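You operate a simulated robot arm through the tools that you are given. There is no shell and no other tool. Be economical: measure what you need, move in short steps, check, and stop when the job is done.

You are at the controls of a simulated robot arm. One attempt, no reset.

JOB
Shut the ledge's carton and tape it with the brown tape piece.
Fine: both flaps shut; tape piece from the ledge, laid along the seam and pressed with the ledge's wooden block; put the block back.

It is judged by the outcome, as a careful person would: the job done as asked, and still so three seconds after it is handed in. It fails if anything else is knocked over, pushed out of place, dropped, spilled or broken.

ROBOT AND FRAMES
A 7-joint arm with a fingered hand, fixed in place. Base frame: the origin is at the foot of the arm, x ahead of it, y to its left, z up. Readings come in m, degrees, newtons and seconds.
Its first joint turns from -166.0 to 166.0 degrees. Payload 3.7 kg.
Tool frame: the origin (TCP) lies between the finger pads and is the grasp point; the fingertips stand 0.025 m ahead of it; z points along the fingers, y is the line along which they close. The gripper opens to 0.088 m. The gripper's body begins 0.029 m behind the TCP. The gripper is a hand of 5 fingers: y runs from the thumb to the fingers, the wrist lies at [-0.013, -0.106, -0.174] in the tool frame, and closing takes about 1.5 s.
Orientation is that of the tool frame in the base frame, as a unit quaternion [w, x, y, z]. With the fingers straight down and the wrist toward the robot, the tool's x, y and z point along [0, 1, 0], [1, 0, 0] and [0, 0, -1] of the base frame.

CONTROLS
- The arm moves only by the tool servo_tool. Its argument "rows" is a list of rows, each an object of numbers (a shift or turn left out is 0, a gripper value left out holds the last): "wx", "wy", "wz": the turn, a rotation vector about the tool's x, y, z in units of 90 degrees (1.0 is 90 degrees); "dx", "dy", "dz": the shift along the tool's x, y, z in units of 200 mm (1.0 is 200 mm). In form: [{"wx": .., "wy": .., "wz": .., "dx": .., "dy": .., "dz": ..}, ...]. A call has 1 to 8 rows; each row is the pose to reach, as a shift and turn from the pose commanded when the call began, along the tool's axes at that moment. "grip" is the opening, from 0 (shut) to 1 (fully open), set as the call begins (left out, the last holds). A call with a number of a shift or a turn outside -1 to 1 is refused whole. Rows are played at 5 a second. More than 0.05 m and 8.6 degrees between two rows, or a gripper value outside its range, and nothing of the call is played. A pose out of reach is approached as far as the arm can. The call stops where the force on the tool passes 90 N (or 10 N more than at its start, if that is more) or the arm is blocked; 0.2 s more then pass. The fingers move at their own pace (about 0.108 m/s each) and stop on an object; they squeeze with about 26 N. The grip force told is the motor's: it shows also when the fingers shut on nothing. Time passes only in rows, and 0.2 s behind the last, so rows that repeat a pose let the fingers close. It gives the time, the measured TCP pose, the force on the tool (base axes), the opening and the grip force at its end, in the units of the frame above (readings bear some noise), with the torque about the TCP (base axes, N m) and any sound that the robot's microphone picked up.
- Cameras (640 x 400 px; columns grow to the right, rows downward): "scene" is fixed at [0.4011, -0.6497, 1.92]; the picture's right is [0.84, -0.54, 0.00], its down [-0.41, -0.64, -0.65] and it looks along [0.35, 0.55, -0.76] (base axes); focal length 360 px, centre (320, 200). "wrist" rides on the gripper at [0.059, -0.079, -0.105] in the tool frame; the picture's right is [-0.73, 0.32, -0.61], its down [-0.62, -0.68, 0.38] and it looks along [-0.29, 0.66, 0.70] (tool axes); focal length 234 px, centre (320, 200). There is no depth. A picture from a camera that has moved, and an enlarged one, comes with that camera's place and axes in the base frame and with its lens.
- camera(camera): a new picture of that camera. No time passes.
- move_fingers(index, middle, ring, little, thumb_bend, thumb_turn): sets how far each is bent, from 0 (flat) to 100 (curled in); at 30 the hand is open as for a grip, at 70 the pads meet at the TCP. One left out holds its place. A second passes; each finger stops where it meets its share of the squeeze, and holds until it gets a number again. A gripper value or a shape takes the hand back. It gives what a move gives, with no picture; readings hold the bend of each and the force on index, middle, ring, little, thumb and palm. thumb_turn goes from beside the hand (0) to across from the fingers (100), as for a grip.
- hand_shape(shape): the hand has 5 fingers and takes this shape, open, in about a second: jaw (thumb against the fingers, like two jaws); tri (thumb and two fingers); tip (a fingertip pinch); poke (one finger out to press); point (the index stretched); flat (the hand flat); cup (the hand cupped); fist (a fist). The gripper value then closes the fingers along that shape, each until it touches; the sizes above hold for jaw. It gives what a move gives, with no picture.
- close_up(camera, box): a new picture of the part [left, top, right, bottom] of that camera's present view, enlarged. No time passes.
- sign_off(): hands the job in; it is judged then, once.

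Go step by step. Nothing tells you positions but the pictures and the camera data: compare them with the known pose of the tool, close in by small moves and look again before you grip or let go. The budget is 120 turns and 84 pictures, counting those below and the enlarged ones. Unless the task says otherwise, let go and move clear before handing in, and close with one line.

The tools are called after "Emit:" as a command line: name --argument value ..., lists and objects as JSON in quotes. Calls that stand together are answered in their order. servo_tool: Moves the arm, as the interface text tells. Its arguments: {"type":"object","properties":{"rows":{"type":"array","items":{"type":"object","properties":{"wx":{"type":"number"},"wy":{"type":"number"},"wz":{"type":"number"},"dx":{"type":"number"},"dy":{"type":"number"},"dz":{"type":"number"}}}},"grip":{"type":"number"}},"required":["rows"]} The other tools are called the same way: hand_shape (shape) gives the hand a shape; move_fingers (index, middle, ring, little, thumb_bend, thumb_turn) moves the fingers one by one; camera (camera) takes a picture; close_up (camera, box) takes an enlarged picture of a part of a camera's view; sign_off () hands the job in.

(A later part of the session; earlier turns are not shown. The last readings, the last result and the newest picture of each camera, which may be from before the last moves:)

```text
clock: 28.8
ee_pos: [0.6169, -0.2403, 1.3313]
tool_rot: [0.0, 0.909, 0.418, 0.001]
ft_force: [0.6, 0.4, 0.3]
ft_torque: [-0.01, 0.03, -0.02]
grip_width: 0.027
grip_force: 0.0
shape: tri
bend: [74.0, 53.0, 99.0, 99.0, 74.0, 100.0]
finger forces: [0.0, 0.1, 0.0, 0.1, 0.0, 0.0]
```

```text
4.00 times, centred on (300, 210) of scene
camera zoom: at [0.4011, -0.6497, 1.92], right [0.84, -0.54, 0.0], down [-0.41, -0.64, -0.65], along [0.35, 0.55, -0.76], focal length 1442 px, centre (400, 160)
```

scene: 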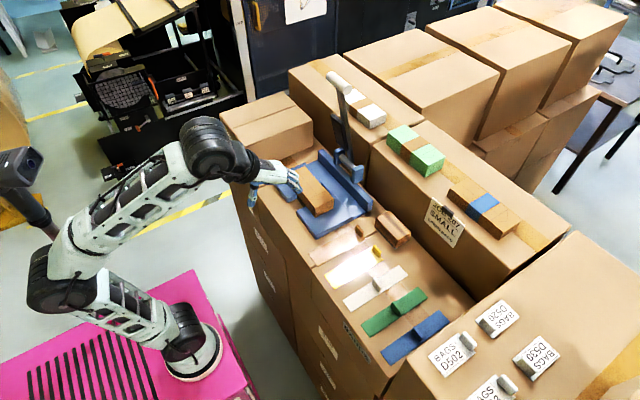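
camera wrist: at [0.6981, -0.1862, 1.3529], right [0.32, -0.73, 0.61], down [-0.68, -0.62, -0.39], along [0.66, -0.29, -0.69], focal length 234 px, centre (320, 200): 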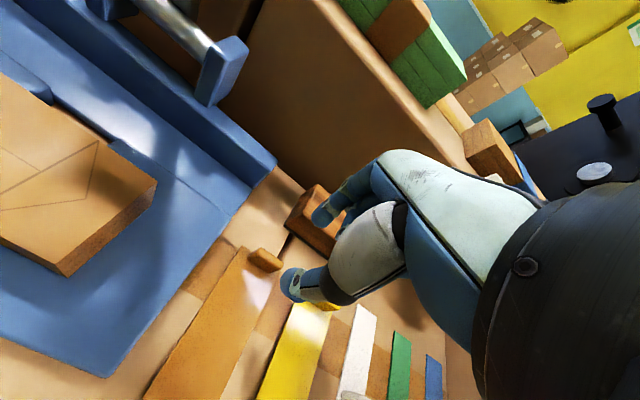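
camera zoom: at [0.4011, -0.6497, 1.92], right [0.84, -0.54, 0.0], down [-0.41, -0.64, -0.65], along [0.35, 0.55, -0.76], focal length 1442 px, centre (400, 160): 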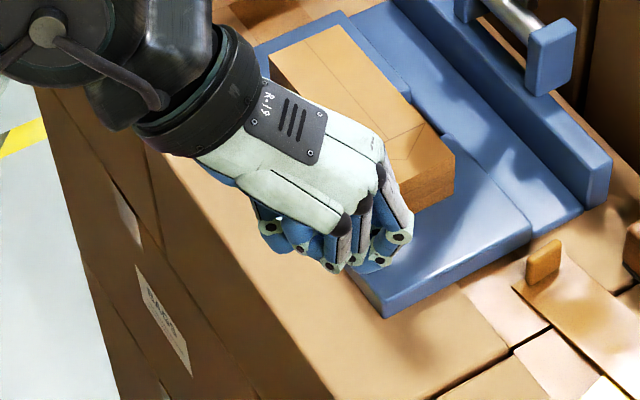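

The tri shape gives a symmetric tripod, with index and middle at ±8 mm opposite the thumb. I'll finish the yaw to match the tab's present direction.

Emit:
servo_tool --rows '[{"wz": 0.09}, {"wz": 0.18}, {"wz": 0.27}, {"wz": 0.36}, {"wz": 0.45}, {"wz": 0.466}, {"wz": 0.466}]'

Emit:
close_up --camera "scene" --box '[340, 200, 420, 250]'

Emit:
camera --camera "wrist"

```text
clock: 30.4
ee_pos: [0.6163, -0.2414, 1.3315]
tool_rot: [-0.002, 0.998, 0.065, 0.001]
ft_force: [-0.1, -0.5, 0.5]
ft_torque: [-0.01, -0.03, 0.01]
grip_width: 0.0268
grip_force: 0.0
shape: tri
bend: [74.0, 53.0, 99.0, 99.0, 74.0, 100.0]
finger forces: [0.0, 0.0, 0.0, 0.0, 0.0, 0.0]
```

```text
8.00 times, centred on (380, 225) of scene
camera zoom: at [0.4011, -0.6497, 1.92], right [0.84, -0.54, 0.0], down [-0.41, -0.64, -0.65], along [0.35, 0.55, -0.76], focal length 2884 px, centre (-160, 0)
```

zoom: 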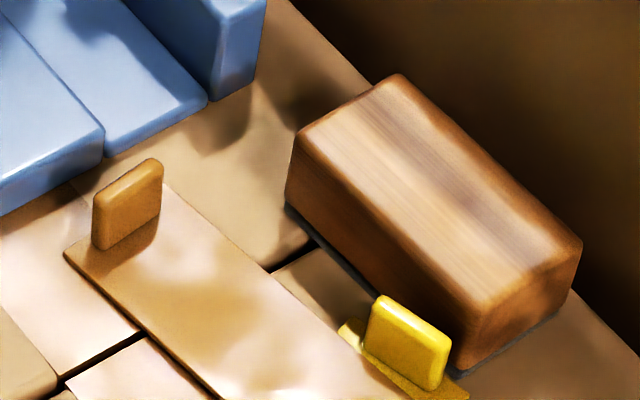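

```text
42 pictures are left
camera wrist: at [0.6648, -0.1557, 1.4372], right [-0.68, -0.42, 0.61], down [-0.71, 0.59, -0.38], along [-0.2, -0.69, -0.7], focal length 234 px, centre (320, 200)
```

wrist: 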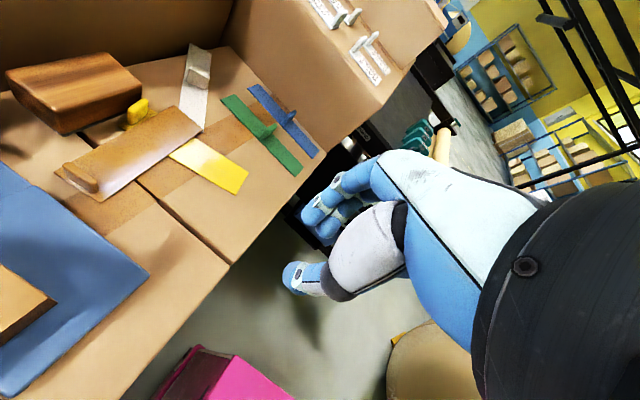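

The tab is now at about (0.783, −0.224), thin in y. The tray edge is at y≈−0.197, with its top at only z≈1.16. I'll move above it.

Emit:
servo_tool --rows '[{"dx": 0.21, "dy": 0.01}, {"dx": 0.42, "dy": 0.02}, {"dx": 0.63, "dy": 0.03, "wz": 0.015}, {"dx": 0.836, "dy": 0.042, "wz": 0.033}, {"dx": 0.836, "dy": 0.042, "dz": 0.2, "wz": 0.033}, {"dx": 0.836, "dy": 0.042, "dz": 0.4, "wz": 0.033}, {"dx": 0.836, "dy": 0.042, "dz": 0.55, "wz": 0.033}, {"dx": 0.836, "dy": 0.042, "dz": 0.55, "wz": 0.033}]' --grip 0.27

Emit:
close_up --camera "wrist" --box '[200, 150, 400, 330]'

Emit:
close_up --camera "scene" --box '[320, 170, 420, 250]'

```text
clock: 32.2
ee_pos: [0.7833, -0.2252, 1.2217]
tool_rot: [-0.001, 0.999, 0.039, 0.001]
ft_force: [-0.6, 0.0, 0.3]
ft_torque: [0.02, -0.04, 0.0]
grip_width: 0.024
grip_force: 0.0
shape: tri
bend: [74.0, 55.0, 99.0, 99.0, 74.0, 100.0]
finger forces: [0.0, 0.0, 0.0, 0.0, 0.1, 0.0]
```

```text
2.22 times, centred on (300, 240) of wrist
camera zoom: at [0.8356, -0.1428, 1.3272], right [-0.7, -0.38, 0.61], down [-0.67, 0.63, -0.38], along [-0.24, -0.68, -0.7], focal length 520 px, centre (364, 111)
```

zoom: 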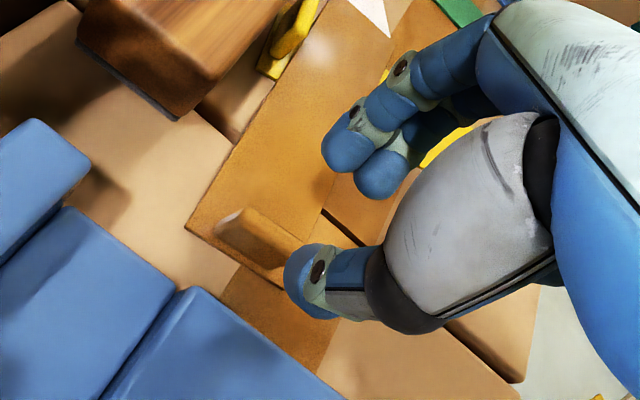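

```text
5.00 times, centred on (370, 210) of scene
camera zoom: at [0.4011, -0.6497, 1.92], right [0.84, -0.54, 0.0], down [-0.41, -0.64, -0.65], along [0.35, 0.55, -0.76], focal length 1802 px, centre (70, 150)
```

zoom: 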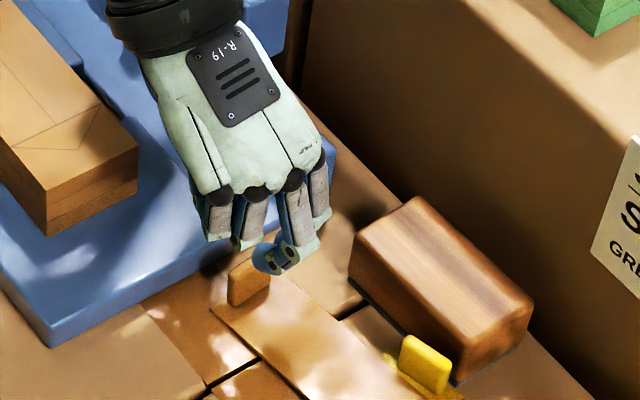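

Alignment looks good. I'll lower around the tab with a 3 mm shift away from the tray.

Emit:
servo_tool --rows '[{"dx": 0.01, "dy": 0.013}, {"dx": 0.01, "dy": 0.013, "dz": 0.06}, {"dx": 0.01, "dy": 0.013, "dz": 0.12}, {"dx": 0.01, "dy": 0.013, "dz": 0.18}, {"dx": 0.01, "dy": 0.013, "dz": 0.195}, {"dx": 0.01, "dy": 0.013, "dz": 0.195}]'

Emit:
close_up --camera "wrist" --box '[200, 150, 400, 330]'

Emit:
close_up --camera "scene" --box '[340, 200, 420, 250]'

```text
clock: 33.6
ee_pos: [0.7851, -0.2295, 1.1832]
tool_rot: [-0.001, 0.999, 0.039, 0.001]
ft_force: [0.2, -0.8, -0.3]
ft_torque: [-0.03, -0.02, 0.0]
grip_width: 0.024
grip_force: 0.1
shape: tri
bend: [74.0, 55.0, 99.0, 99.0, 74.0, 100.0]
finger forces: [0.0, 0.0, 0.0, 0.0, 0.1, 0.0]
```

```text
2.22 times, centred on (300, 240) of wrist
camera zoom: at [0.8377, -0.1458, 1.2885], right [-0.7, -0.38, 0.61], down [-0.67, 0.63, -0.38], along [-0.24, -0.68, -0.7], focal length 520 px, centre (364, 111)
```

zoom: 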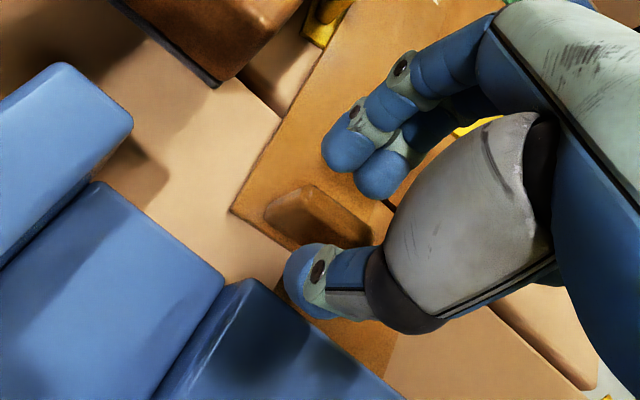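

```text
8.00 times, centred on (380, 225) of scene
camera zoom: at [0.4011, -0.6497, 1.92], right [0.84, -0.54, 0.0], down [-0.41, -0.64, -0.65], along [0.35, 0.55, -0.76], focal length 2884 px, centre (-160, 0)
```

zoom: 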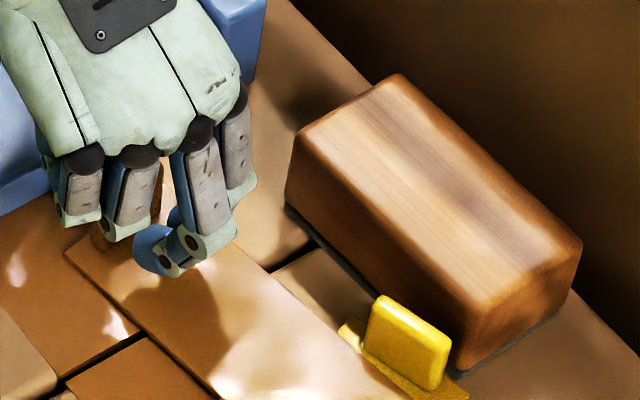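

Tab sits between the thumb and the two fingers. Closing.

Emit:
servo_tool --rows '[{"dx": 0.01}, {"dx": 0.01}, {"dx": 0.01}, {"dx": 0.01}, {"dx": 0.01}, {"dx": 0.01}, {"dx": 0.01}, {"dx": 0.01}]' --grip 0

Emit:
close_up --camera "wrist" --box '[200, 150, 400, 330]'

```text
clock: 35.4
ee_pos: [0.7893, -0.2299, 1.1818]
tool_rot: [-0.001, 0.999, 0.039, 0.001]
ft_force: [0.2, -0.6, 0.2]
ft_torque: [-0.06, 0.01, 0.04]
grip_width: 0.0017
grip_force: 26.4
shape: tri
bend: [69.0, 69.0, 100.0, 100.0, 71.0, 100.0]
finger forces: [12.3, 11.4, 0.0, 0.0, 23.8, 0.0]
```

```text
2.22 times, centred on (300, 240) of wrist
camera zoom: at [0.8399, -0.1461, 1.2885], right [-0.7, -0.38, 0.61], down [-0.68, 0.63, -0.38], along [-0.24, -0.68, -0.7], focal length 520 px, centre (364, 111)
```

zoom: 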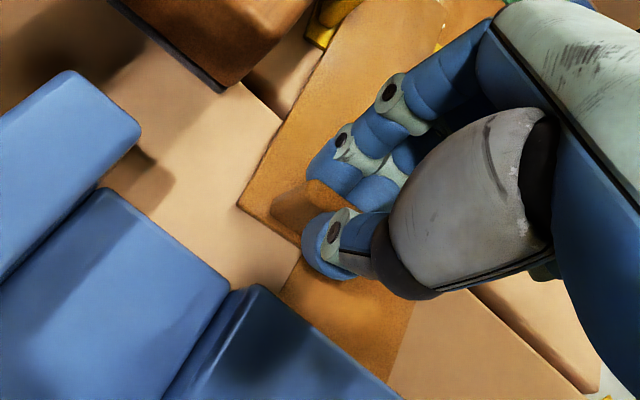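

Forces are balanced at about 12 + 12 against 24 N, so the tab is gripped. I'll lift gently.

Emit:
servo_tool --rows '[{"dz": -0.05}, {"dz": -0.12}, {"dz": -0.22}, {"dz": -0.35}, {"dz": -0.5}, {"dz": -0.65}, {"dz": -0.65}]'

Emit:
close_up --camera "scene" --box '[300, 160, 460, 300]'

```text
clock: 37.0
ee_pos: [0.7863, -0.2292, 1.3124]
tool_rot: [-0.001, 0.999, 0.039, 0.0]
ft_force: [0.6, 1.0, 0.0]
ft_torque: [-0.01, 0.0, 0.01]
grip_width: 0.0016
grip_force: 25.9
shape: tri
bend: [69.0, 69.0, 100.0, 100.0, 71.0, 100.0]
finger forces: [11.9, 11.9, 0.0, 0.1, 23.7, 0.0]
```

```text
2.86 times, centred on (380, 230) of scene
camera zoom: at [0.4011, -0.6497, 1.92], right [0.84, -0.54, 0.0], down [-0.41, -0.64, -0.65], along [0.35, 0.55, -0.76], focal length 1030 px, centre (149, 114)
```

zoom: 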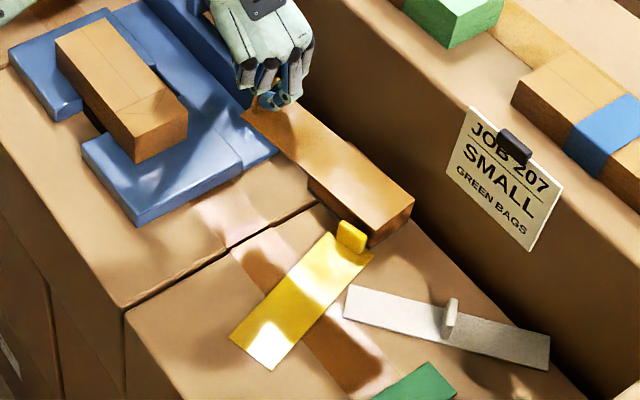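

The brown strip is held level. I'll back off in −x and start turning it toward the +x direction.

Emit:
servo_tool --rows '[{"dx": -0.2}, {"dx": -0.4}, {"dx": -0.6, "wz": -0.08}, {"dx": -0.8, "wz": -0.17}, {"dx": -1, "wz": -0.26}, {"dx": -1, "wz": -0.35}, {"dx": -1, "wz": -0.44}, {"dx": -1, "wz": -0.53}]'

Emit:
servo_tool --rows '[{"wz": -0.09}, {"wz": -0.18}, {"wz": -0.27}, {"wz": -0.36}, {"wz": -0.422}, {"wz": -0.422}]'

Emit:
camera --camera "scene"

```text
clock: 38.8
ee_pos: [0.5873, -0.2467, 1.312]
tool_rot: [0.0, 0.897, 0.441, 0.001]
ft_force: [0.2, 0.9, 1.2]
ft_torque: [-0.04, 0.03, -0.02]
grip_width: 0.002
grip_force: 25.8
shape: tri
bend: [69.0, 69.0, 100.0, 100.0, 71.0, 100.0]
finger forces: [11.9, 11.8, 0.0, 0.0, 23.8, 0.1]
```

```text
clock: 40.2
ee_pos: [0.589, -0.2462, 1.3118]
tool_rot: [0.0, 0.705, 0.709, 0.001]
ft_force: [0.1, 0.4, 0.9]
ft_torque: [0.02, -0.01, -0.01]
grip_width: 0.0019
grip_force: 26.2
shape: tri
bend: [69.0, 69.0, 100.0, 100.0, 71.0, 100.0]
finger forces: [11.8, 11.9, 0.1, 0.1, 23.8, 0.0]
```

```text
35 pictures are left
```

scene: 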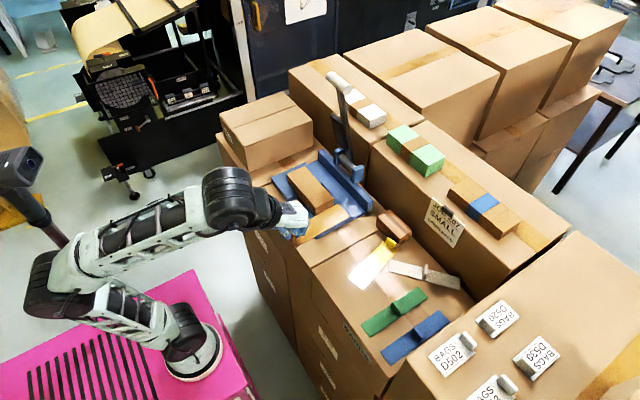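

The strip now points +x. I'll carry it over to the carton a little higher.

Emit:
servo_tool --rows '[{"dx": 0.1, "dz": -0.08}, {"dx": 0.3, "dz": -0.16}, {"dx": 0.5, "dz": -0.16}, {"dx": 0.7, "dz": -0.16}, {"dx": 0.9, "dz": -0.16}, {"dx": 1, "dz": -0.16}]'

Emit:
servo_tool --rows '[{"dx": 0.2}, {"dx": 0.4}, {"dx": 0.6}, {"dx": 0.8}, {"dx": 1}, {"dx": 1}]'

Emit:
servo_tool --rows '[{"dx": 0.13, "dy": 0.1}, {"dx": 0.26, "dy": 0.25}, {"dx": 0.26, "dy": 0.45}, {"dx": 0.26, "dy": 0.45}]'

Emit:
close_up --camera "scene" --box '[200, 50, 360, 150]'

Emit:
camera --camera "wrist"

```text
clock: 41.6
ee_pos: [0.5883, -0.0442, 1.3429]
tool_rot: [0.001, 0.706, 0.708, 0.001]
ft_force: [-0.3, 0.4, -0.1]
ft_torque: [0.01, 0.01, -0.01]
grip_width: 0.0019
grip_force: 26.3
shape: tri
bend: [69.0, 69.0, 100.0, 100.0, 71.0, 100.0]
finger forces: [11.8, 12.0, 0.0, 0.0, 23.7, 0.1]
```

```text
clock: 43.0
ee_pos: [0.5864, 0.1557, 1.3436]
tool_rot: [0.001, 0.706, 0.708, 0.001]
ft_force: [-0.9, -0.6, 0.2]
ft_torque: [-0.01, 0.01, 0.0]
grip_width: 0.0018
grip_force: 26.1
shape: tri
bend: [69.0, 69.0, 100.0, 100.0, 71.0, 100.0]
finger forces: [11.9, 11.9, 0.1, 0.0, 23.7, 0.0]
```

```text
clock: 44.0
ee_pos: [0.6775, 0.2077, 1.3443]
tool_rot: [0.0, 0.706, 0.708, 0.001]
ft_force: [0.6, -0.3, 0.0]
ft_torque: [-0.01, -0.03, -0.01]
grip_width: 0.0019
grip_force: 26.2
shape: tri
bend: [69.0, 69.0, 100.0, 100.0, 71.0, 100.0]
finger forces: [11.9, 11.8, 0.0, 0.1, 23.8, 0.0]
```

```text
4.00 times, centred on (280, 100) of scene
camera zoom: at [0.4011, -0.6497, 1.92], right [0.84, -0.54, 0.0], down [-0.41, -0.64, -0.65], along [0.35, 0.55, -0.76], focal length 1442 px, centre (480, 600)
```

zoom: 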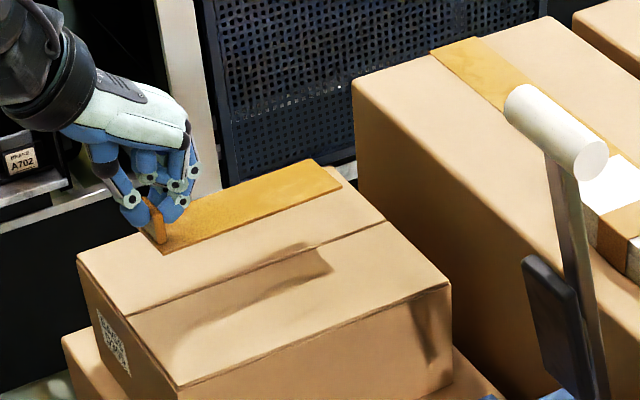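

```text
33 pictures are left
camera wrist: at [0.5984, 0.2661, 1.449], right [0.33, -0.73, 0.61], down [-0.68, -0.63, -0.39], along [0.66, -0.29, -0.7], focal length 234 px, centre (320, 200)
```

wrist: 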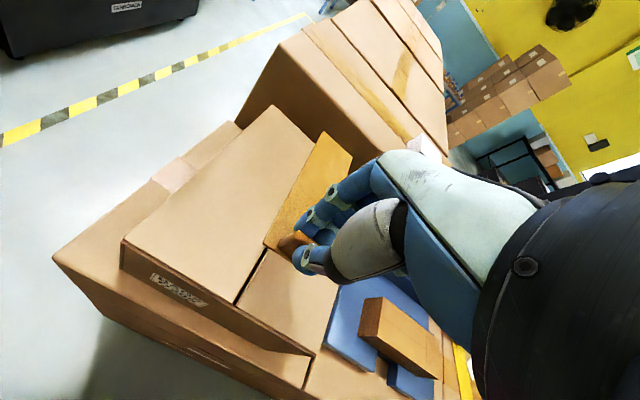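

The seam lies at y≈0.211 and the strip is centred over it and parallel. I'll nudge 8 mm in +x and lower until it touches.

Emit:
servo_tool --rows '[{"dy": 0.035, "dx": 0.012, "dz": 0.08}, {"dy": 0.035, "dx": 0.012, "dz": 0.16}, {"dy": 0.035, "dx": 0.012, "dz": 0.24}, {"dy": 0.035, "dx": 0.012, "dz": 0.28}, {"dy": 0.035, "dx": 0.012, "dz": 0.3}]'

Emit:
close_up --camera "scene" --box '[200, 70, 328, 150]'

```text
clock: 45.2
ee_pos: [0.683, 0.2101, 1.286]
tool_rot: [0.0, 0.706, 0.709, 0.002]
ft_force: [0.7, 0.2, 7.6]
ft_torque: [0.01, -0.04, 0.01]
grip_width: 0.0021
grip_force: 26.1
shape: tri
bend: [69.0, 69.0, 100.0, 100.0, 71.0, 100.0]
finger forces: [13.0, 13.1, 0.1, 0.0, 24.9, 0.0]
```

```text
5.00 times, centred on (264, 110) of scene
camera zoom: at [0.4011, -0.6497, 1.92], right [0.84, -0.54, 0.0], down [-0.41, -0.64, -0.65], along [0.35, 0.55, -0.76], focal length 1802 px, centre (600, 650)
```

zoom: 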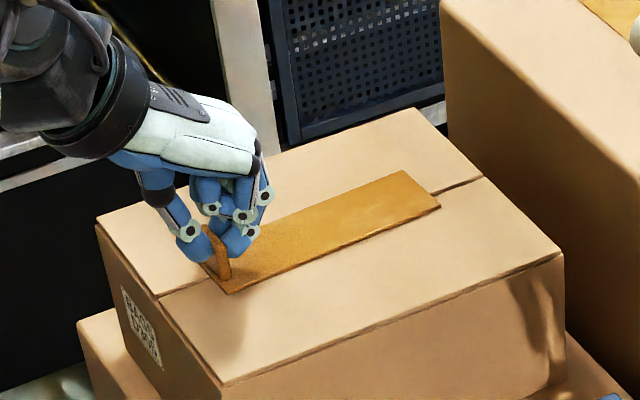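

The strip lies centred on the seam with light contact. I'll release and lift.

Emit:
servo_tool --rows '[{"dz": 0}, {"dz": 0}, {"dz": 0}, {"dz": 0}]' --grip 0.3

Emit:
servo_tool --rows '[{"dz": -0.05}, {"dz": -0.12}, {"dz": -0.25}, {"dz": -0.42}, {"dz": -0.42, "dx": -0.2, "dy": -0.1}, {"dz": -0.42, "dx": -0.4, "dy": -0.25}, {"dz": -0.42, "dx": -0.6, "dy": -0.4}, {"dz": -0.42, "dx": -0.8, "dy": -0.45}]'

Emit:
camera --camera "scene"

```text
clock: 46.2
ee_pos: [0.6827, 0.2092, 1.286]
tool_rot: [0.001, 0.706, 0.708, 0.001]
ft_force: [-0.4, -0.5, -0.7]
ft_torque: [0.0, 0.0, 0.0]
grip_width: 0.0263
grip_force: 0.1
shape: tri
bend: [74.0, 54.0, 99.0, 99.0, 74.0, 100.0]
finger forces: [0.0, 0.0, 0.0, 0.0, 0.1, 0.0]
```

```text
clock: 48.0
ee_pos: [0.5936, 0.0483, 1.3686]
tool_rot: [-0.001, 0.705, 0.71, 0.001]
ft_force: [0.8, 0.7, -0.8]
ft_torque: [-0.01, 0.0, -0.03]
grip_width: 0.0263
grip_force: 0.0
shape: tri
bend: [74.0, 54.0, 99.0, 99.0, 74.0, 100.0]
finger forces: [0.0, 0.0, 0.0, 0.1, 0.0, 0.0]
```

```text
31 pictures are left
```

scene: 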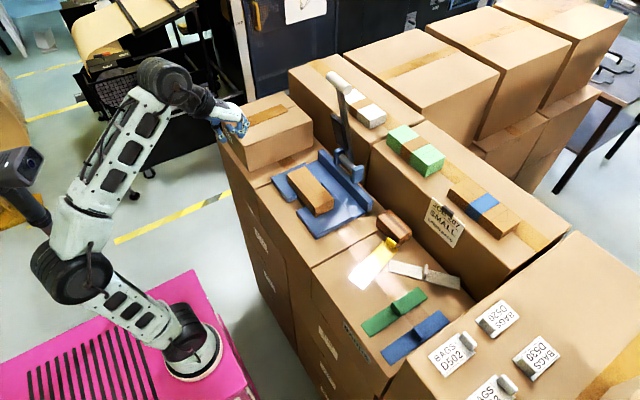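

The tape lies on the seam. Before taking the block I need to free it, since the displaced yellow strip's end rests against it. I'll go over the yellow strip, press lightly and slide it back toward its place.

Emit:
servo_tool --rows '[{"dx": -0.2}, {"dx": -0.4}, {"dx": -0.6}, {"dx": -0.8}, {"dx": -1}]' --grip 0

Emit:
servo_tool --rows '[{"dx": -0.18, "dy": 0.15}, {"dx": -0.36, "dy": 0.3}, {"dx": -0.54, "dy": 0.45, "wz": -0.05}, {"dx": -0.72, "dy": 0.6, "wz": -0.1}, {"dx": -0.91, "dy": 0.72, "dz": 0.1, "wz": -0.17}, {"dx": -0.91, "dy": 0.8, "dz": 0.3, "wz": -0.17}, {"dx": -0.91, "dy": 0.8, "dz": 0.5, "wz": -0.17}, {"dx": -0.91, "dy": 0.8, "dz": 0.72, "wz": -0.17}]'

Emit:
close_up --camera "scene" --box '[300, 190, 480, 340]'

```text
clock: 49.2
ee_pos: [0.5939, -0.1517, 1.3667]
tool_rot: [0.0, 0.705, 0.709, 0.002]
ft_force: [0.0, -0.1, -0.5]
ft_torque: [-0.01, -0.03, 0.01]
grip_width: 0.0
grip_force: 26.3
shape: tri
bend: [70.0, 70.0, 100.0, 100.0, 36.0, 100.0]
finger forces: [0.1, 0.0, 0.0, 0.0, 0.0, 0.0]
```

```text
clock: 51.0
ee_pos: [0.7578, -0.3327, 1.224]
tool_rot: [0.0, 0.605, 0.796, 0.001]
ft_force: [-0.1, -0.2, -0.7]
ft_torque: [-0.01, 0.01, -0.01]
grip_width: 0.0
grip_force: 25.8
shape: tri
bend: [70.0, 70.0, 100.0, 100.0, 36.0, 100.0]
finger forces: [0.0, 0.0, 0.1, 0.0, 0.1, 0.0]
```

```text
2.67 times, centred on (390, 265) of scene
camera zoom: at [0.4011, -0.6497, 1.92], right [0.84, -0.54, 0.0], down [-0.41, -0.64, -0.65], along [0.35, 0.55, -0.76], focal length 961 px, centre (133, 27)
```

zoom: 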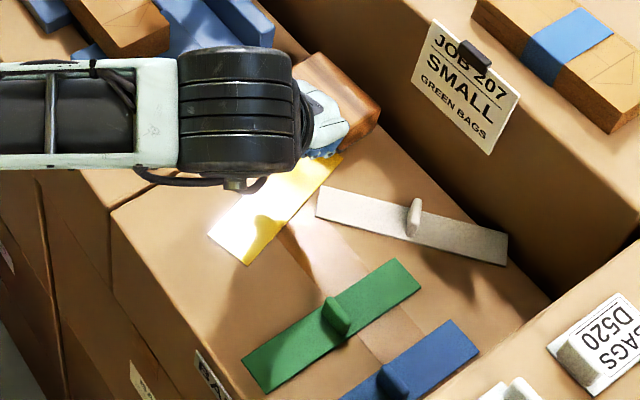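

I'm over the strip's middle and will lower to contact carefully.

Emit:
servo_tool --rows '[{"dz": 0.12}, {"dz": 0.22}, {"dz": 0.26}]'

```text
clock: 51.8
ee_pos: [0.7554, -0.3321, 1.1723]
tool_rot: [-0.001, 0.605, 0.796, 0.001]
ft_force: [0.9, 0.3, 0.1]
ft_torque: [-0.02, 0.0, 0.03]
grip_width: 0.0
grip_force: 26.0
shape: tri
bend: [70.0, 70.0, 100.0, 100.0, 36.0, 100.0]
finger forces: [0.0, 0.0, 0.1, 0.0, 0.0, 0.0]
```

Emit:
servo_tool --rows '[{"dz": 0.015}, {"dz": 0.025}, {"dz": 0.03}]'

```text
clock: 52.6
ee_pos: [0.7551, -0.3328, 1.1695]
tool_rot: [0.002, 0.605, 0.796, 0.001]
ft_force: [4.7, -1.6, 21.8]
ft_torque: [-0.28, -0.1, 0.06]
grip_width: 0.0
grip_force: 25.7
shape: tri
bend: [70.0, 70.0, 100.0, 100.0, 36.0, 100.0]
finger forces: [0.1, 48.2, 0.0, 0.1, 0.0, 0.1]
```

I have contact at about 20 N. I'll ease it slightly and slide the strip back toward −x while turning it straight.

Emit:
servo_tool --rows '[{"dz": -0.005, "dx": 0.02, "dy": -0.03, "wz": 0.025}, {"dz": -0.005, "dx": 0.045, "dy": -0.065, "wz": 0.055}, {"dz": -0.005, "dx": 0.07, "dy": -0.1, "wz": 0.085}, {"dz": -0.005, "dx": 0.095, "dy": -0.135, "wz": 0.115}, {"dz": -0.005, "dx": 0.12, "dy": -0.17, "wz": 0.145}, {"dz": -0.005, "dx": 0.141, "dy": -0.2, "wz": 0.171}]'

Emit:
close_up --camera "scene" --box '[300, 190, 460, 290]'

```text
clock: 54.0
ee_pos: [0.7089, -0.3162, 1.1666]
tool_rot: [-0.001, 0.706, 0.708, 0.0]
ft_force: [-2.1, 2.5, 11.9]
ft_torque: [-0.02, 0.05, -0.02]
grip_width: 0.0003
grip_force: 26.2
shape: tri
bend: [70.0, 70.0, 100.0, 100.0, 36.0, 100.0]
finger forces: [0.1, 0.1, 0.0, 0.1, 0.0, 0.0]
```

```text
4.00 times, centred on (380, 240) of scene
camera zoom: at [0.4011, -0.6497, 1.92], right [0.84, -0.54, 0.0], down [-0.41, -0.64, -0.65], along [0.35, 0.55, -0.76], focal length 1442 px, centre (80, 40)
```

zoom: 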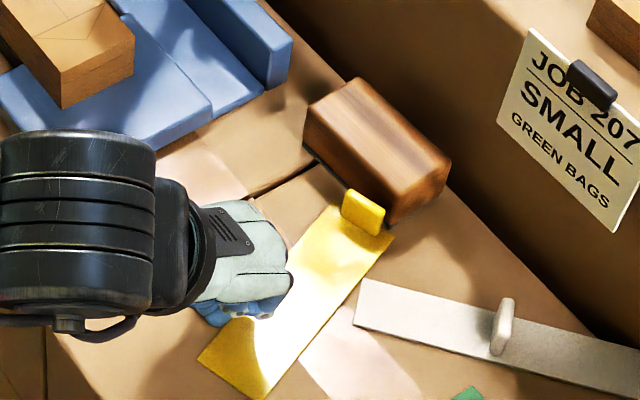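

Finger friction alone doesn't drag the strip. Instead I'll pinch its tab by the narrow edges along y, where there is room beside the block, and pull it clear.

Emit:
servo_tool --rows '[{"dz": -0.1}, {"dz": -0.25}, {"dz": -0.45}, {"dz": -0.6, "wz": 0.05}, {"dz": -0.6, "wz": 0.14}, {"dz": -0.6, "wz": 0.23}, {"dz": -0.6, "wz": 0.32}, {"dz": -0.6, "wz": 0.41}]'

Emit:
hand_shape --shape "tip"

Emit:
servo_tool --rows '[{"wz": 0.09}, {"wz": 0.18}, {"wz": 0.27}, {"wz": 0.36}, {"wz": 0.42}, {"wz": 0.42}]' --grip 0.5

Emit:
close_up --camera "scene" --box '[350, 200, 430, 250]'

```text
clock: 55.8
ee_pos: [0.7101, -0.3161, 1.2865]
tool_rot: [-0.001, 0.895, 0.447, 0.001]
ft_force: [-0.2, 0.0, -0.5]
ft_torque: [0.02, -0.04, 0.01]
grip_width: 0.0
grip_force: 26.3
shape: tri
bend: [70.0, 70.0, 100.0, 100.0, 36.0, 100.0]
finger forces: [0.0, 0.0, 0.1, 0.0, 0.2, 0.0]
```

```text
clock: 56.7
ee_pos: [0.7113, -0.3161, 1.2889]
tool_rot: [-0.001, 0.894, 0.448, 0.001]
ft_force: [0.2, -1.4, -0.4]
ft_torque: [-0.04, 0.03, -0.01]
grip_width: 0.0874
grip_force: 0.0
shape: tip
bend: [30.0, 98.0, 99.0, 99.0, 30.0, 98.0]
finger forces: [0.0, 0.0, 0.0, 0.1, 0.1, 0.1]
```

```text
clock: 58.1
ee_pos: [0.71, -0.3163, 1.2876]
tool_rot: [0.0, 0.991, 0.134, 0.001]
ft_force: [0.0, 0.8, 0.1]
ft_torque: [0.03, 0.0, 0.0]
grip_width: 0.0444
grip_force: 0.1
shape: tip
bend: [73.0, 98.0, 99.0, 99.0, 69.0, 100.0]
finger forces: [0.0, 0.0, 0.0, 0.0, 0.0, 0.1]
```

```text
8.00 times, centred on (390, 225) of scene
camera zoom: at [0.4011, -0.6497, 1.92], right [0.84, -0.54, 0.0], down [-0.41, -0.64, -0.65], along [0.35, 0.55, -0.76], focal length 2884 px, centre (-240, 0)
```

zoom: 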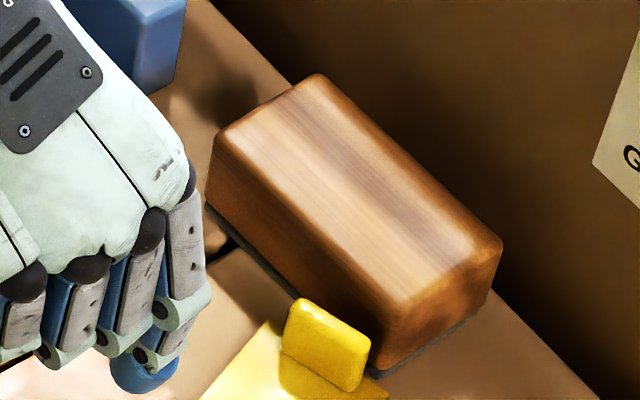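

The yellow tab is at about (0.825, −0.3155), turned ~22°. I'll move above it with the pinch line along its width, then lower.

Emit:
servo_tool --rows '[{"dx": 0.2, "dy": 0.05, "wz": -0.03}, {"dx": 0.4, "dy": 0.1, "wz": -0.06}, {"dx": 0.548, "dy": 0.146, "wz": -0.078}, {"dx": 0.548, "dy": 0.146, "wz": -0.078, "dz": 0.15}, {"dx": 0.548, "dy": 0.146, "wz": -0.078, "dz": 0.3}, {"dx": 0.548, "dy": 0.146, "wz": -0.078, "dz": 0.38}, {"dx": 0.548, "dy": 0.146, "wz": -0.078, "dz": 0.38}]'

Emit:
close_up --camera "wrist" --box '[200, 150, 400, 330]'

```text
clock: 59.7
ee_pos: [0.8229, -0.3166, 1.2107]
tool_rot: [0.0, 0.981, 0.195, 0.001]
ft_force: [-0.6, 0.1, 0.1]
ft_torque: [-0.01, 0.01, 0.02]
grip_width: 0.0443
grip_force: 0.0
shape: tip
bend: [73.0, 98.0, 99.0, 99.0, 69.0, 100.0]
finger forces: [0.0, 0.0, 0.0, 0.0, 0.0, 0.0]
```

```text
2.22 times, centred on (300, 240) of wrist
camera zoom: at [0.8476, -0.2212, 1.3163], right [-0.55, -0.58, 0.61], down [-0.84, 0.39, -0.38], along [-0.02, -0.72, -0.7], focal length 520 px, centre (364, 111)
```

zoom: 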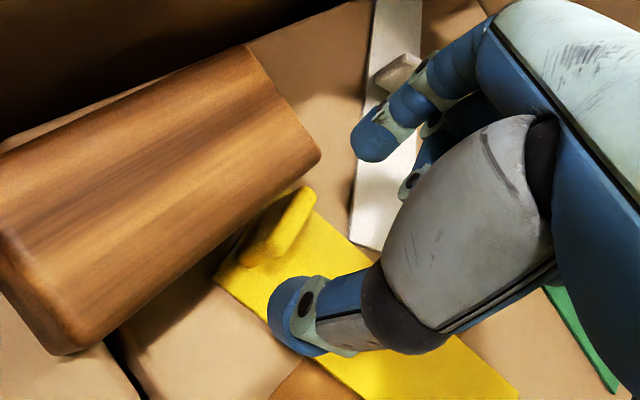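

Good alignment. I'll lower with a 3 mm correction and close.

Emit:
servo_tool --rows '[{"dx": 0.015, "dz": 0.05}, {"dx": 0.015, "dz": 0.1}, {"dx": 0.015, "dz": 0.15}, {"dx": 0.015, "dz": 0.16}]'

Emit:
servo_tool --rows '[{"dx": 0}, {"dx": 0}, {"dx": 0}, {"dx": 0}, {"dx": 0}, {"dx": 0}]' --grip 0

Emit:
close_up --camera "wrist" --box '[200, 150, 400, 330]'

```text
clock: 60.7
ee_pos: [0.8264, -0.3139, 1.1791]
tool_rot: [-0.001, 0.981, 0.195, 0.001]
ft_force: [-0.1, 1.4, -0.2]
ft_torque: [0.0, -0.02, 0.02]
grip_width: 0.0443
grip_force: 0.0
shape: tip
bend: [73.0, 98.0, 99.0, 99.0, 69.0, 100.0]
finger forces: [0.1, 0.0, 0.1, 0.0, 0.0, 0.1]
```

```text
clock: 62.1
ee_pos: [0.8255, -0.3136, 1.1789]
tool_rot: [-0.001, 0.981, 0.195, 0.001]
ft_force: [0.0, -0.2, 0.0]
ft_torque: [-0.01, 0.01, 0.01]
grip_width: 0.023
grip_force: 25.9
shape: tip
bend: [73.0, 100.0, 100.0, 100.0, 75.0, 100.0]
finger forces: [23.2, 0.1, 0.0, 0.0, 23.1, 0.1]
```

```text
2.22 times, centred on (300, 240) of wrist
camera zoom: at [0.8497, -0.2187, 1.2853], right [-0.55, -0.58, 0.61], down [-0.84, 0.39, -0.38], along [-0.02, -0.72, -0.7], focal length 520 px, centre (364, 111)
```

zoom: 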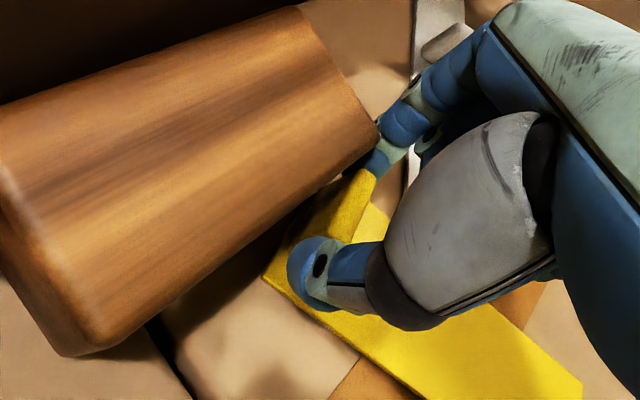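

The yellow tab is pinched by its edges with balanced forces. I'll slide it back 46 mm in −x and turn it straight.

Emit:
servo_tool --rows '[{"dx": -0.04, "dy": -0.013, "dz": -0.004}, {"dx": -0.08, "dy": -0.026, "dz": -0.004, "wz": 0.03}, {"dx": -0.12, "dy": -0.039, "dz": -0.004, "wz": 0.07}, {"dx": -0.16, "dy": -0.052, "dz": -0.004, "wz": 0.11}, {"dx": -0.2, "dy": -0.065, "dz": -0.004, "wz": 0.15}, {"dx": -0.219, "dy": -0.072, "dz": -0.004, "wz": 0.185}, {"dx": -0.219, "dy": -0.072, "dz": -0.004, "wz": 0.185}]'

Emit:
close_up --camera "scene" --box '[300, 200, 480, 370]'

```text
clock: 63.7
ee_pos: [0.7801, -0.3163, 1.1799]
tool_rot: [0.0, 0.999, 0.05, 0.0]
ft_force: [0.3, 0.1, 0.2]
ft_torque: [0.0, 0.01, -0.02]
grip_width: 0.0233
grip_force: 25.7
shape: tip
bend: [73.0, 100.0, 100.0, 100.0, 75.0, 100.0]
finger forces: [23.2, 0.0, 0.1, 0.0, 23.2, 0.0]
```

```text
2.35 times, centred on (390, 285) of scene
camera zoom: at [0.4011, -0.6497, 1.92], right [0.84, -0.54, 0.0], down [-0.41, -0.64, -0.65], along [0.35, 0.55, -0.76], focal length 848 px, centre (155, 0)
```

zoom: 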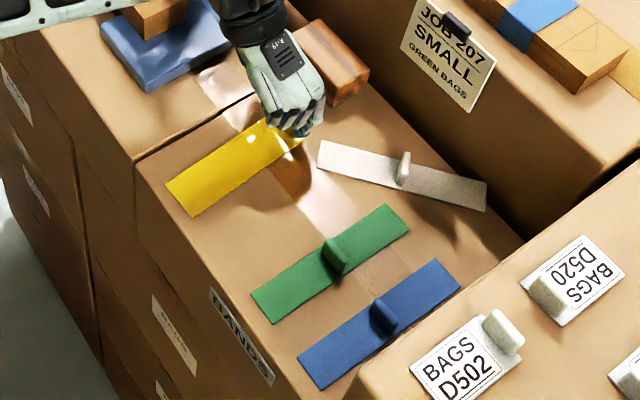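

The yellow strip is almost exactly where it was. A final 2.5° turn, then I'll release and check.

Emit:
servo_tool --rows '[{"wz": 0.015, "dx": 0.005}, {"wz": 0.028, "dx": 0.01}, {"wz": 0.028, "dx": 0.01, "dz": 0.003}]'

Emit:
servo_tool --rows '[{"dz": 0}, {"dz": 0}, {"dz": 0}, {"dz": -0.08}, {"dz": -0.2}, {"dz": -0.4}, {"dz": -0.6}]' --grip 0.5

Emit:
servo_tool --rows '[{"dx": -0.2}, {"dx": -0.4}, {"dx": -0.6}, {"dx": -0.6}]'

Emit:
close_up --camera "scene" --box '[300, 200, 480, 370]'

```text
clock: 64.5
ee_pos: [0.7823, -0.3174, 1.1794]
tool_rot: [0.0, 1.0, 0.029, 0.001]
ft_force: [0.1, 0.1, -0.2]
ft_torque: [-0.01, -0.04, 0.0]
grip_width: 0.0229
grip_force: 26.4
shape: tip
bend: [73.0, 100.0, 100.0, 100.0, 75.0, 100.0]
finger forces: [23.2, 0.1, 0.0, 0.1, 23.2, 0.0]
```

```text
clock: 66.1
ee_pos: [0.7822, -0.316, 1.2998]
tool_rot: [-0.001, 1.0, 0.029, 0.0]
ft_force: [0.4, -0.5, 0.0]
ft_torque: [0.01, -0.02, -0.02]
grip_width: 0.0438
grip_force: 0.1
shape: tip
bend: [73.0, 98.0, 99.0, 99.0, 70.0, 100.0]
finger forces: [0.0, 0.0, 0.0, 0.1, 0.0, 0.0]
```

```text
clock: 67.1
ee_pos: [0.6624, -0.3232, 1.2977]
tool_rot: [-0.001, 1.0, 0.029, 0.001]
ft_force: [-0.1, -0.4, 0.0]
ft_torque: [-0.01, 0.02, 0.04]
grip_width: 0.0434
grip_force: 0.1
shape: tip
bend: [73.0, 98.0, 99.0, 99.0, 70.0, 100.0]
finger forces: [0.1, 0.0, 0.1, 0.0, 0.0, 0.0]
```

```text
2.35 times, centred on (390, 285) of scene
camera zoom: at [0.4011, -0.6497, 1.92], right [0.84, -0.54, 0.0], down [-0.41, -0.64, -0.65], along [0.35, 0.55, -0.76], focal length 848 px, centre (155, 0)
```

zoom: 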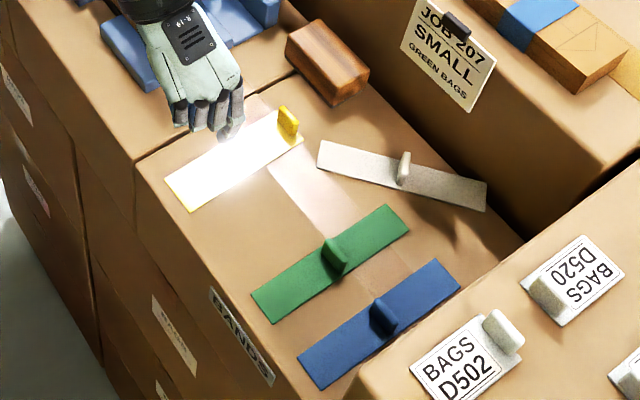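

The yellow strip is back in its original place. Next is the white strip, so I'll look closely at where its far end rests.

Emit:
close_up --camera "scene" --box '[380, 230, 476, 300]'

```text
5.71 times, centred on (428, 265) of scene
camera zoom: at [0.4011, -0.6497, 1.92], right [0.84, -0.54, 0.0], down [-0.41, -0.64, -0.65], along [0.35, 0.55, -0.76], focal length 2060 px, centre (-297, -171)
```

zoom: 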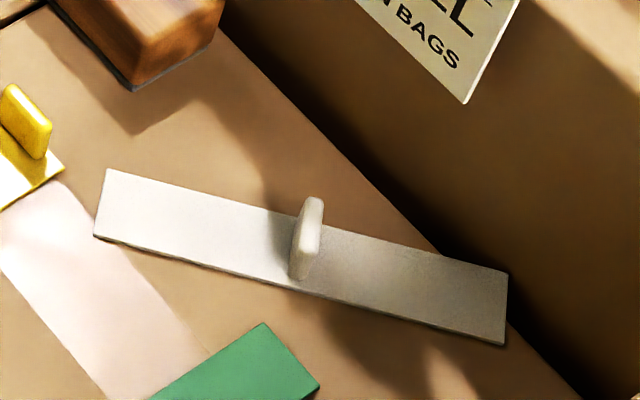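

The white tab stands at about (0.841, −0.4245), thin along the strip's −49° axis. I'll switch back to the tri grip and move above it.

Emit:
hand_shape --shape "tri"

Emit:
servo_tool --rows '[{"dx": 0.12, "dy": 0.08, "wz": -0.06, "dz": 0.1}, {"dx": 0.25, "dy": 0.16, "wz": -0.14, "dz": 0.2}, {"dx": 0.37, "dy": 0.24, "wz": -0.22, "dz": 0.3}, {"dx": 0.5, "dy": 0.32, "wz": -0.3, "dz": 0.36}, {"dx": 0.62, "dy": 0.4, "wz": -0.38, "dz": 0.36}, {"dx": 0.74, "dy": 0.48, "wz": -0.413, "dz": 0.36}, {"dx": 0.862, "dy": 0.557, "wz": -0.413, "dz": 0.36}, {"dx": 0.862, "dy": 0.557, "wz": -0.413, "dz": 0.36}]' --grip 0.45

Emit:
close_up --camera "wrist" --box '[200, 150, 400, 330]'

Emit:
close_up --camera "scene" --box '[360, 210, 456, 280]'

```text
clock: 68.0
ee_pos: [0.6621, -0.3231, 1.2971]
tool_rot: [-0.001, 1.0, 0.029, 0.001]
ft_force: [-0.2, -0.6, -0.4]
ft_torque: [0.0, 0.01, -0.02]
grip_width: 0.0878
grip_force: 0.0
shape: tri
bend: [30.0, 30.0, 99.0, 99.0, 30.0, 98.0]
finger forces: [0.0, 0.0, 0.0, 0.1, 0.1, 0.1]
```

```text
clock: 69.8
ee_pos: [0.8412, -0.4235, 1.2274]
tool_rot: [0.0, 0.938, 0.347, 0.002]
ft_force: [-0.3, -0.2, 0.0]
ft_torque: [0.0, 0.01, 0.05]
grip_width: 0.0402
grip_force: 0.0
shape: tri
bend: [74.0, 46.0, 99.0, 99.0, 71.0, 100.0]
finger forces: [0.0, 0.1, 0.0, 0.0, 0.0, 0.0]
```

```text
2.22 times, centred on (300, 240) of wrist
camera zoom: at [0.835, -0.3257, 1.3322], right [-0.34, -0.72, 0.61], down [-0.92, 0.11, -0.38], along [0.21, -0.69, -0.7], focal length 520 px, centre (364, 111)
```

zoom: 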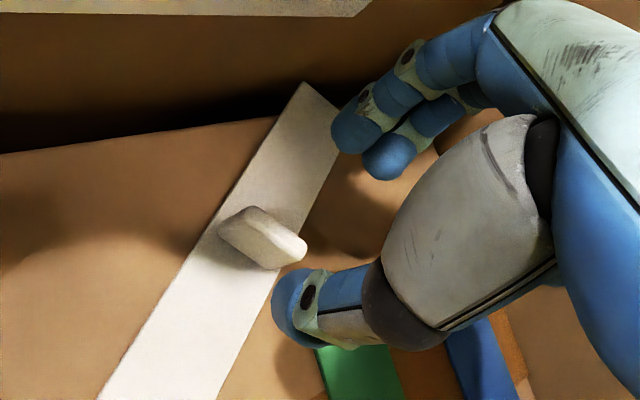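

```text
5.71 times, centred on (408, 245) of scene
camera zoom: at [0.4011, -0.6497, 1.92], right [0.84, -0.54, 0.0], down [-0.41, -0.64, -0.65], along [0.35, 0.55, -0.76], focal length 2060 px, centre (-183, -57)
```

zoom: 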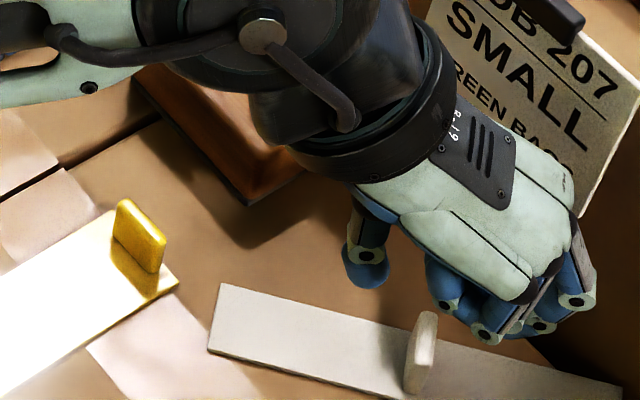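

Well aligned. I'll lower and grip the white tab.

Emit:
servo_tool --rows '[{"dx": 0.005, "dy": 0.01, "dz": 0.07}, {"dx": 0.005, "dy": 0.01, "dz": 0.14}, {"dx": 0.005, "dy": 0.01, "dz": 0.2}, {"dx": 0.005, "dy": 0.01, "dz": 0.225}, {"dx": 0.005, "dy": 0.01, "dz": 0.225}]'

Emit:
servo_tool --rows '[{"dz": 0}, {"dz": 0}, {"dz": 0}, {"dz": 0}, {"dz": 0}, {"dz": 0}, {"dz": 0}]' --grip 0

```text
clock: 71.0
ee_pos: [0.8418, -0.4268, 1.1825]
tool_rot: [0.0, 0.939, 0.345, 0.0]
ft_force: [-0.3, 0.1, 0.0]
ft_torque: [0.01, 0.0, 0.0]
grip_width: 0.0402
grip_force: 0.0
shape: tri
bend: [74.0, 46.0, 99.0, 99.0, 71.0, 100.0]
finger forces: [0.0, 0.0, 0.0, 0.1, 0.1, 0.0]
```

```text
clock: 72.6
ee_pos: [0.8442, -0.4256, 1.1829]
tool_rot: [0.0, 0.938, 0.346, 0.001]
ft_force: [-0.8, -0.9, 0.8]
ft_torque: [-0.04, -0.02, 0.04]
grip_width: 0.0022
grip_force: 26.3
shape: tri
bend: [71.0, 69.0, 100.0, 100.0, 71.0, 100.0]
finger forces: [11.9, 11.5, 0.0, 0.0, 23.6, 0.1]
```

White tab gripped. I'll lift clear, turn it straight and move above its original spot.

Emit:
servo_tool --rows '[{"dz": -0.12}, {"dz": -0.25}, {"dz": -0.35}, {"dz": -0.35, "dx": -0.06, "dy": -0.1, "wz": -0.09}, {"dz": -0.35, "dx": -0.12, "dy": -0.2, "wz": -0.18}, {"dz": -0.35, "dx": -0.18, "dy": -0.3, "wz": -0.27}, {"dz": -0.35, "dx": -0.25, "dy": -0.4, "wz": -0.36}, {"dz": -0.35, "dx": -0.334, "dy": -0.5325, "wz": -0.45}]'

Emit:
servo_tool --rows '[{"wz": -0.05}, {"wz": -0.099}, {"wz": -0.099, "dz": 0.1}, {"wz": -0.099, "dz": 0.2}, {"wz": -0.099, "dz": 0.2}]'

Emit:
close_up --camera "scene" --box '[300, 200, 480, 370]'

```text
clock: 74.4
ee_pos: [0.7245, -0.3885, 1.2514]
tool_rot: [0.0, 0.76, 0.65, 0.001]
ft_force: [-0.2, 0.7, -1.1]
ft_torque: [-0.02, 0.01, 0.0]
grip_width: 0.002
grip_force: 26.0
shape: tri
bend: [68.0, 69.0, 100.0, 100.0, 71.0, 100.0]
finger forces: [11.7, 11.7, 0.0, 0.0, 23.5, 0.0]
```

```text
clock: 75.6
ee_pos: [0.7221, -0.388, 1.2136]
tool_rot: [-0.001, 0.708, 0.706, 0.001]
ft_force: [0.1, 0.2, -0.1]
ft_torque: [-0.02, 0.0, -0.01]
grip_width: 0.0019
grip_force: 26.4
shape: tri
bend: [68.0, 69.0, 100.0, 100.0, 71.0, 100.0]
finger forces: [11.8, 11.8, 0.1, 0.0, 23.6, 0.0]
```

```text
2.35 times, centred on (390, 285) of scene
camera zoom: at [0.4011, -0.6497, 1.92], right [0.84, -0.54, 0.0], down [-0.41, -0.64, -0.65], along [0.35, 0.55, -0.76], focal length 848 px, centre (155, 0)
```

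zoom: 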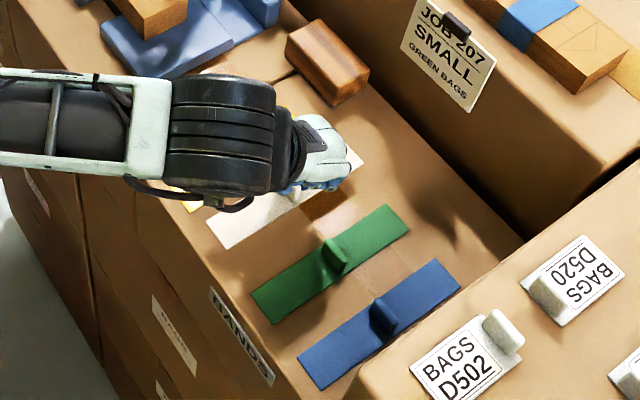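

It's over its original place. I'll lower, release and rise.

Emit:
servo_tool --rows '[{"dz": 0.06}, {"dz": 0.11}, {"dz": 0.14}, {"dz": 0.15}]'

Emit:
servo_tool --rows '[{"dz": 0}, {"dz": 0}, {"dz": 0}, {"dz": -0.04}, {"dz": -0.12}, {"dz": -0.3}, {"dz": -0.5}, {"dz": -0.7}]' --grip 0.3

Emit:
servo_tool --rows '[{"dx": 0.2, "dy": -0.1}, {"dx": 0.4, "dy": -0.2}, {"dx": 0.6, "dy": -0.3}, {"dx": 0.7, "dy": -0.5}, {"dx": 0.7, "dy": -0.6}]'

Emit:
close_up --camera "scene" --box '[300, 200, 480, 370]'

```text
clock: 76.6
ee_pos: [0.7228, -0.388, 1.1834]
tool_rot: [-0.001, 0.708, 0.707, 0.001]
ft_force: [-1.5, -0.5, 0.9]
ft_torque: [0.0, -0.02, 0.03]
grip_width: 0.0023
grip_force: 26.7
shape: tri
bend: [71.0, 69.0, 100.0, 100.0, 71.0, 100.0]
finger forces: [12.0, 11.8, 0.1, 0.0, 23.7, 0.0]
```

```text
clock: 78.4
ee_pos: [0.724, -0.3897, 1.3227]
tool_rot: [-0.001, 0.708, 0.706, 0.0]
ft_force: [-0.6, 0.4, -0.6]
ft_torque: [0.02, 0.03, -0.01]
grip_width: 0.0263
grip_force: 0.1
shape: tri
bend: [74.0, 54.0, 99.0, 99.0, 74.0, 100.0]
finger forces: [0.0, 0.0, 0.0, 0.0, 0.1, 0.0]
```

```text
clock: 79.6
ee_pos: [0.6037, -0.2475, 1.3203]
tool_rot: [0.0, 0.708, 0.706, 0.0]
ft_force: [-0.8, -0.3, -0.2]
ft_torque: [0.0, 0.0, 0.0]
grip_width: 0.0264
grip_force: 0.3
shape: tri
bend: [74.0, 54.0, 99.0, 99.0, 74.0, 100.0]
finger forces: [0.0, 0.0, 0.1, 0.1, 0.1, 0.0]
```

```text
2.35 times, centred on (390, 285) of scene
camera zoom: at [0.4011, -0.6497, 1.92], right [0.84, -0.54, 0.0], down [-0.41, -0.64, -0.65], along [0.35, 0.55, -0.76], focal length 848 px, centre (155, 0)
```

zoom: 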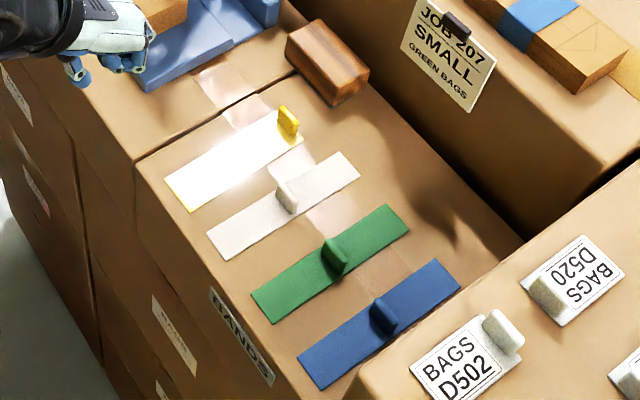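

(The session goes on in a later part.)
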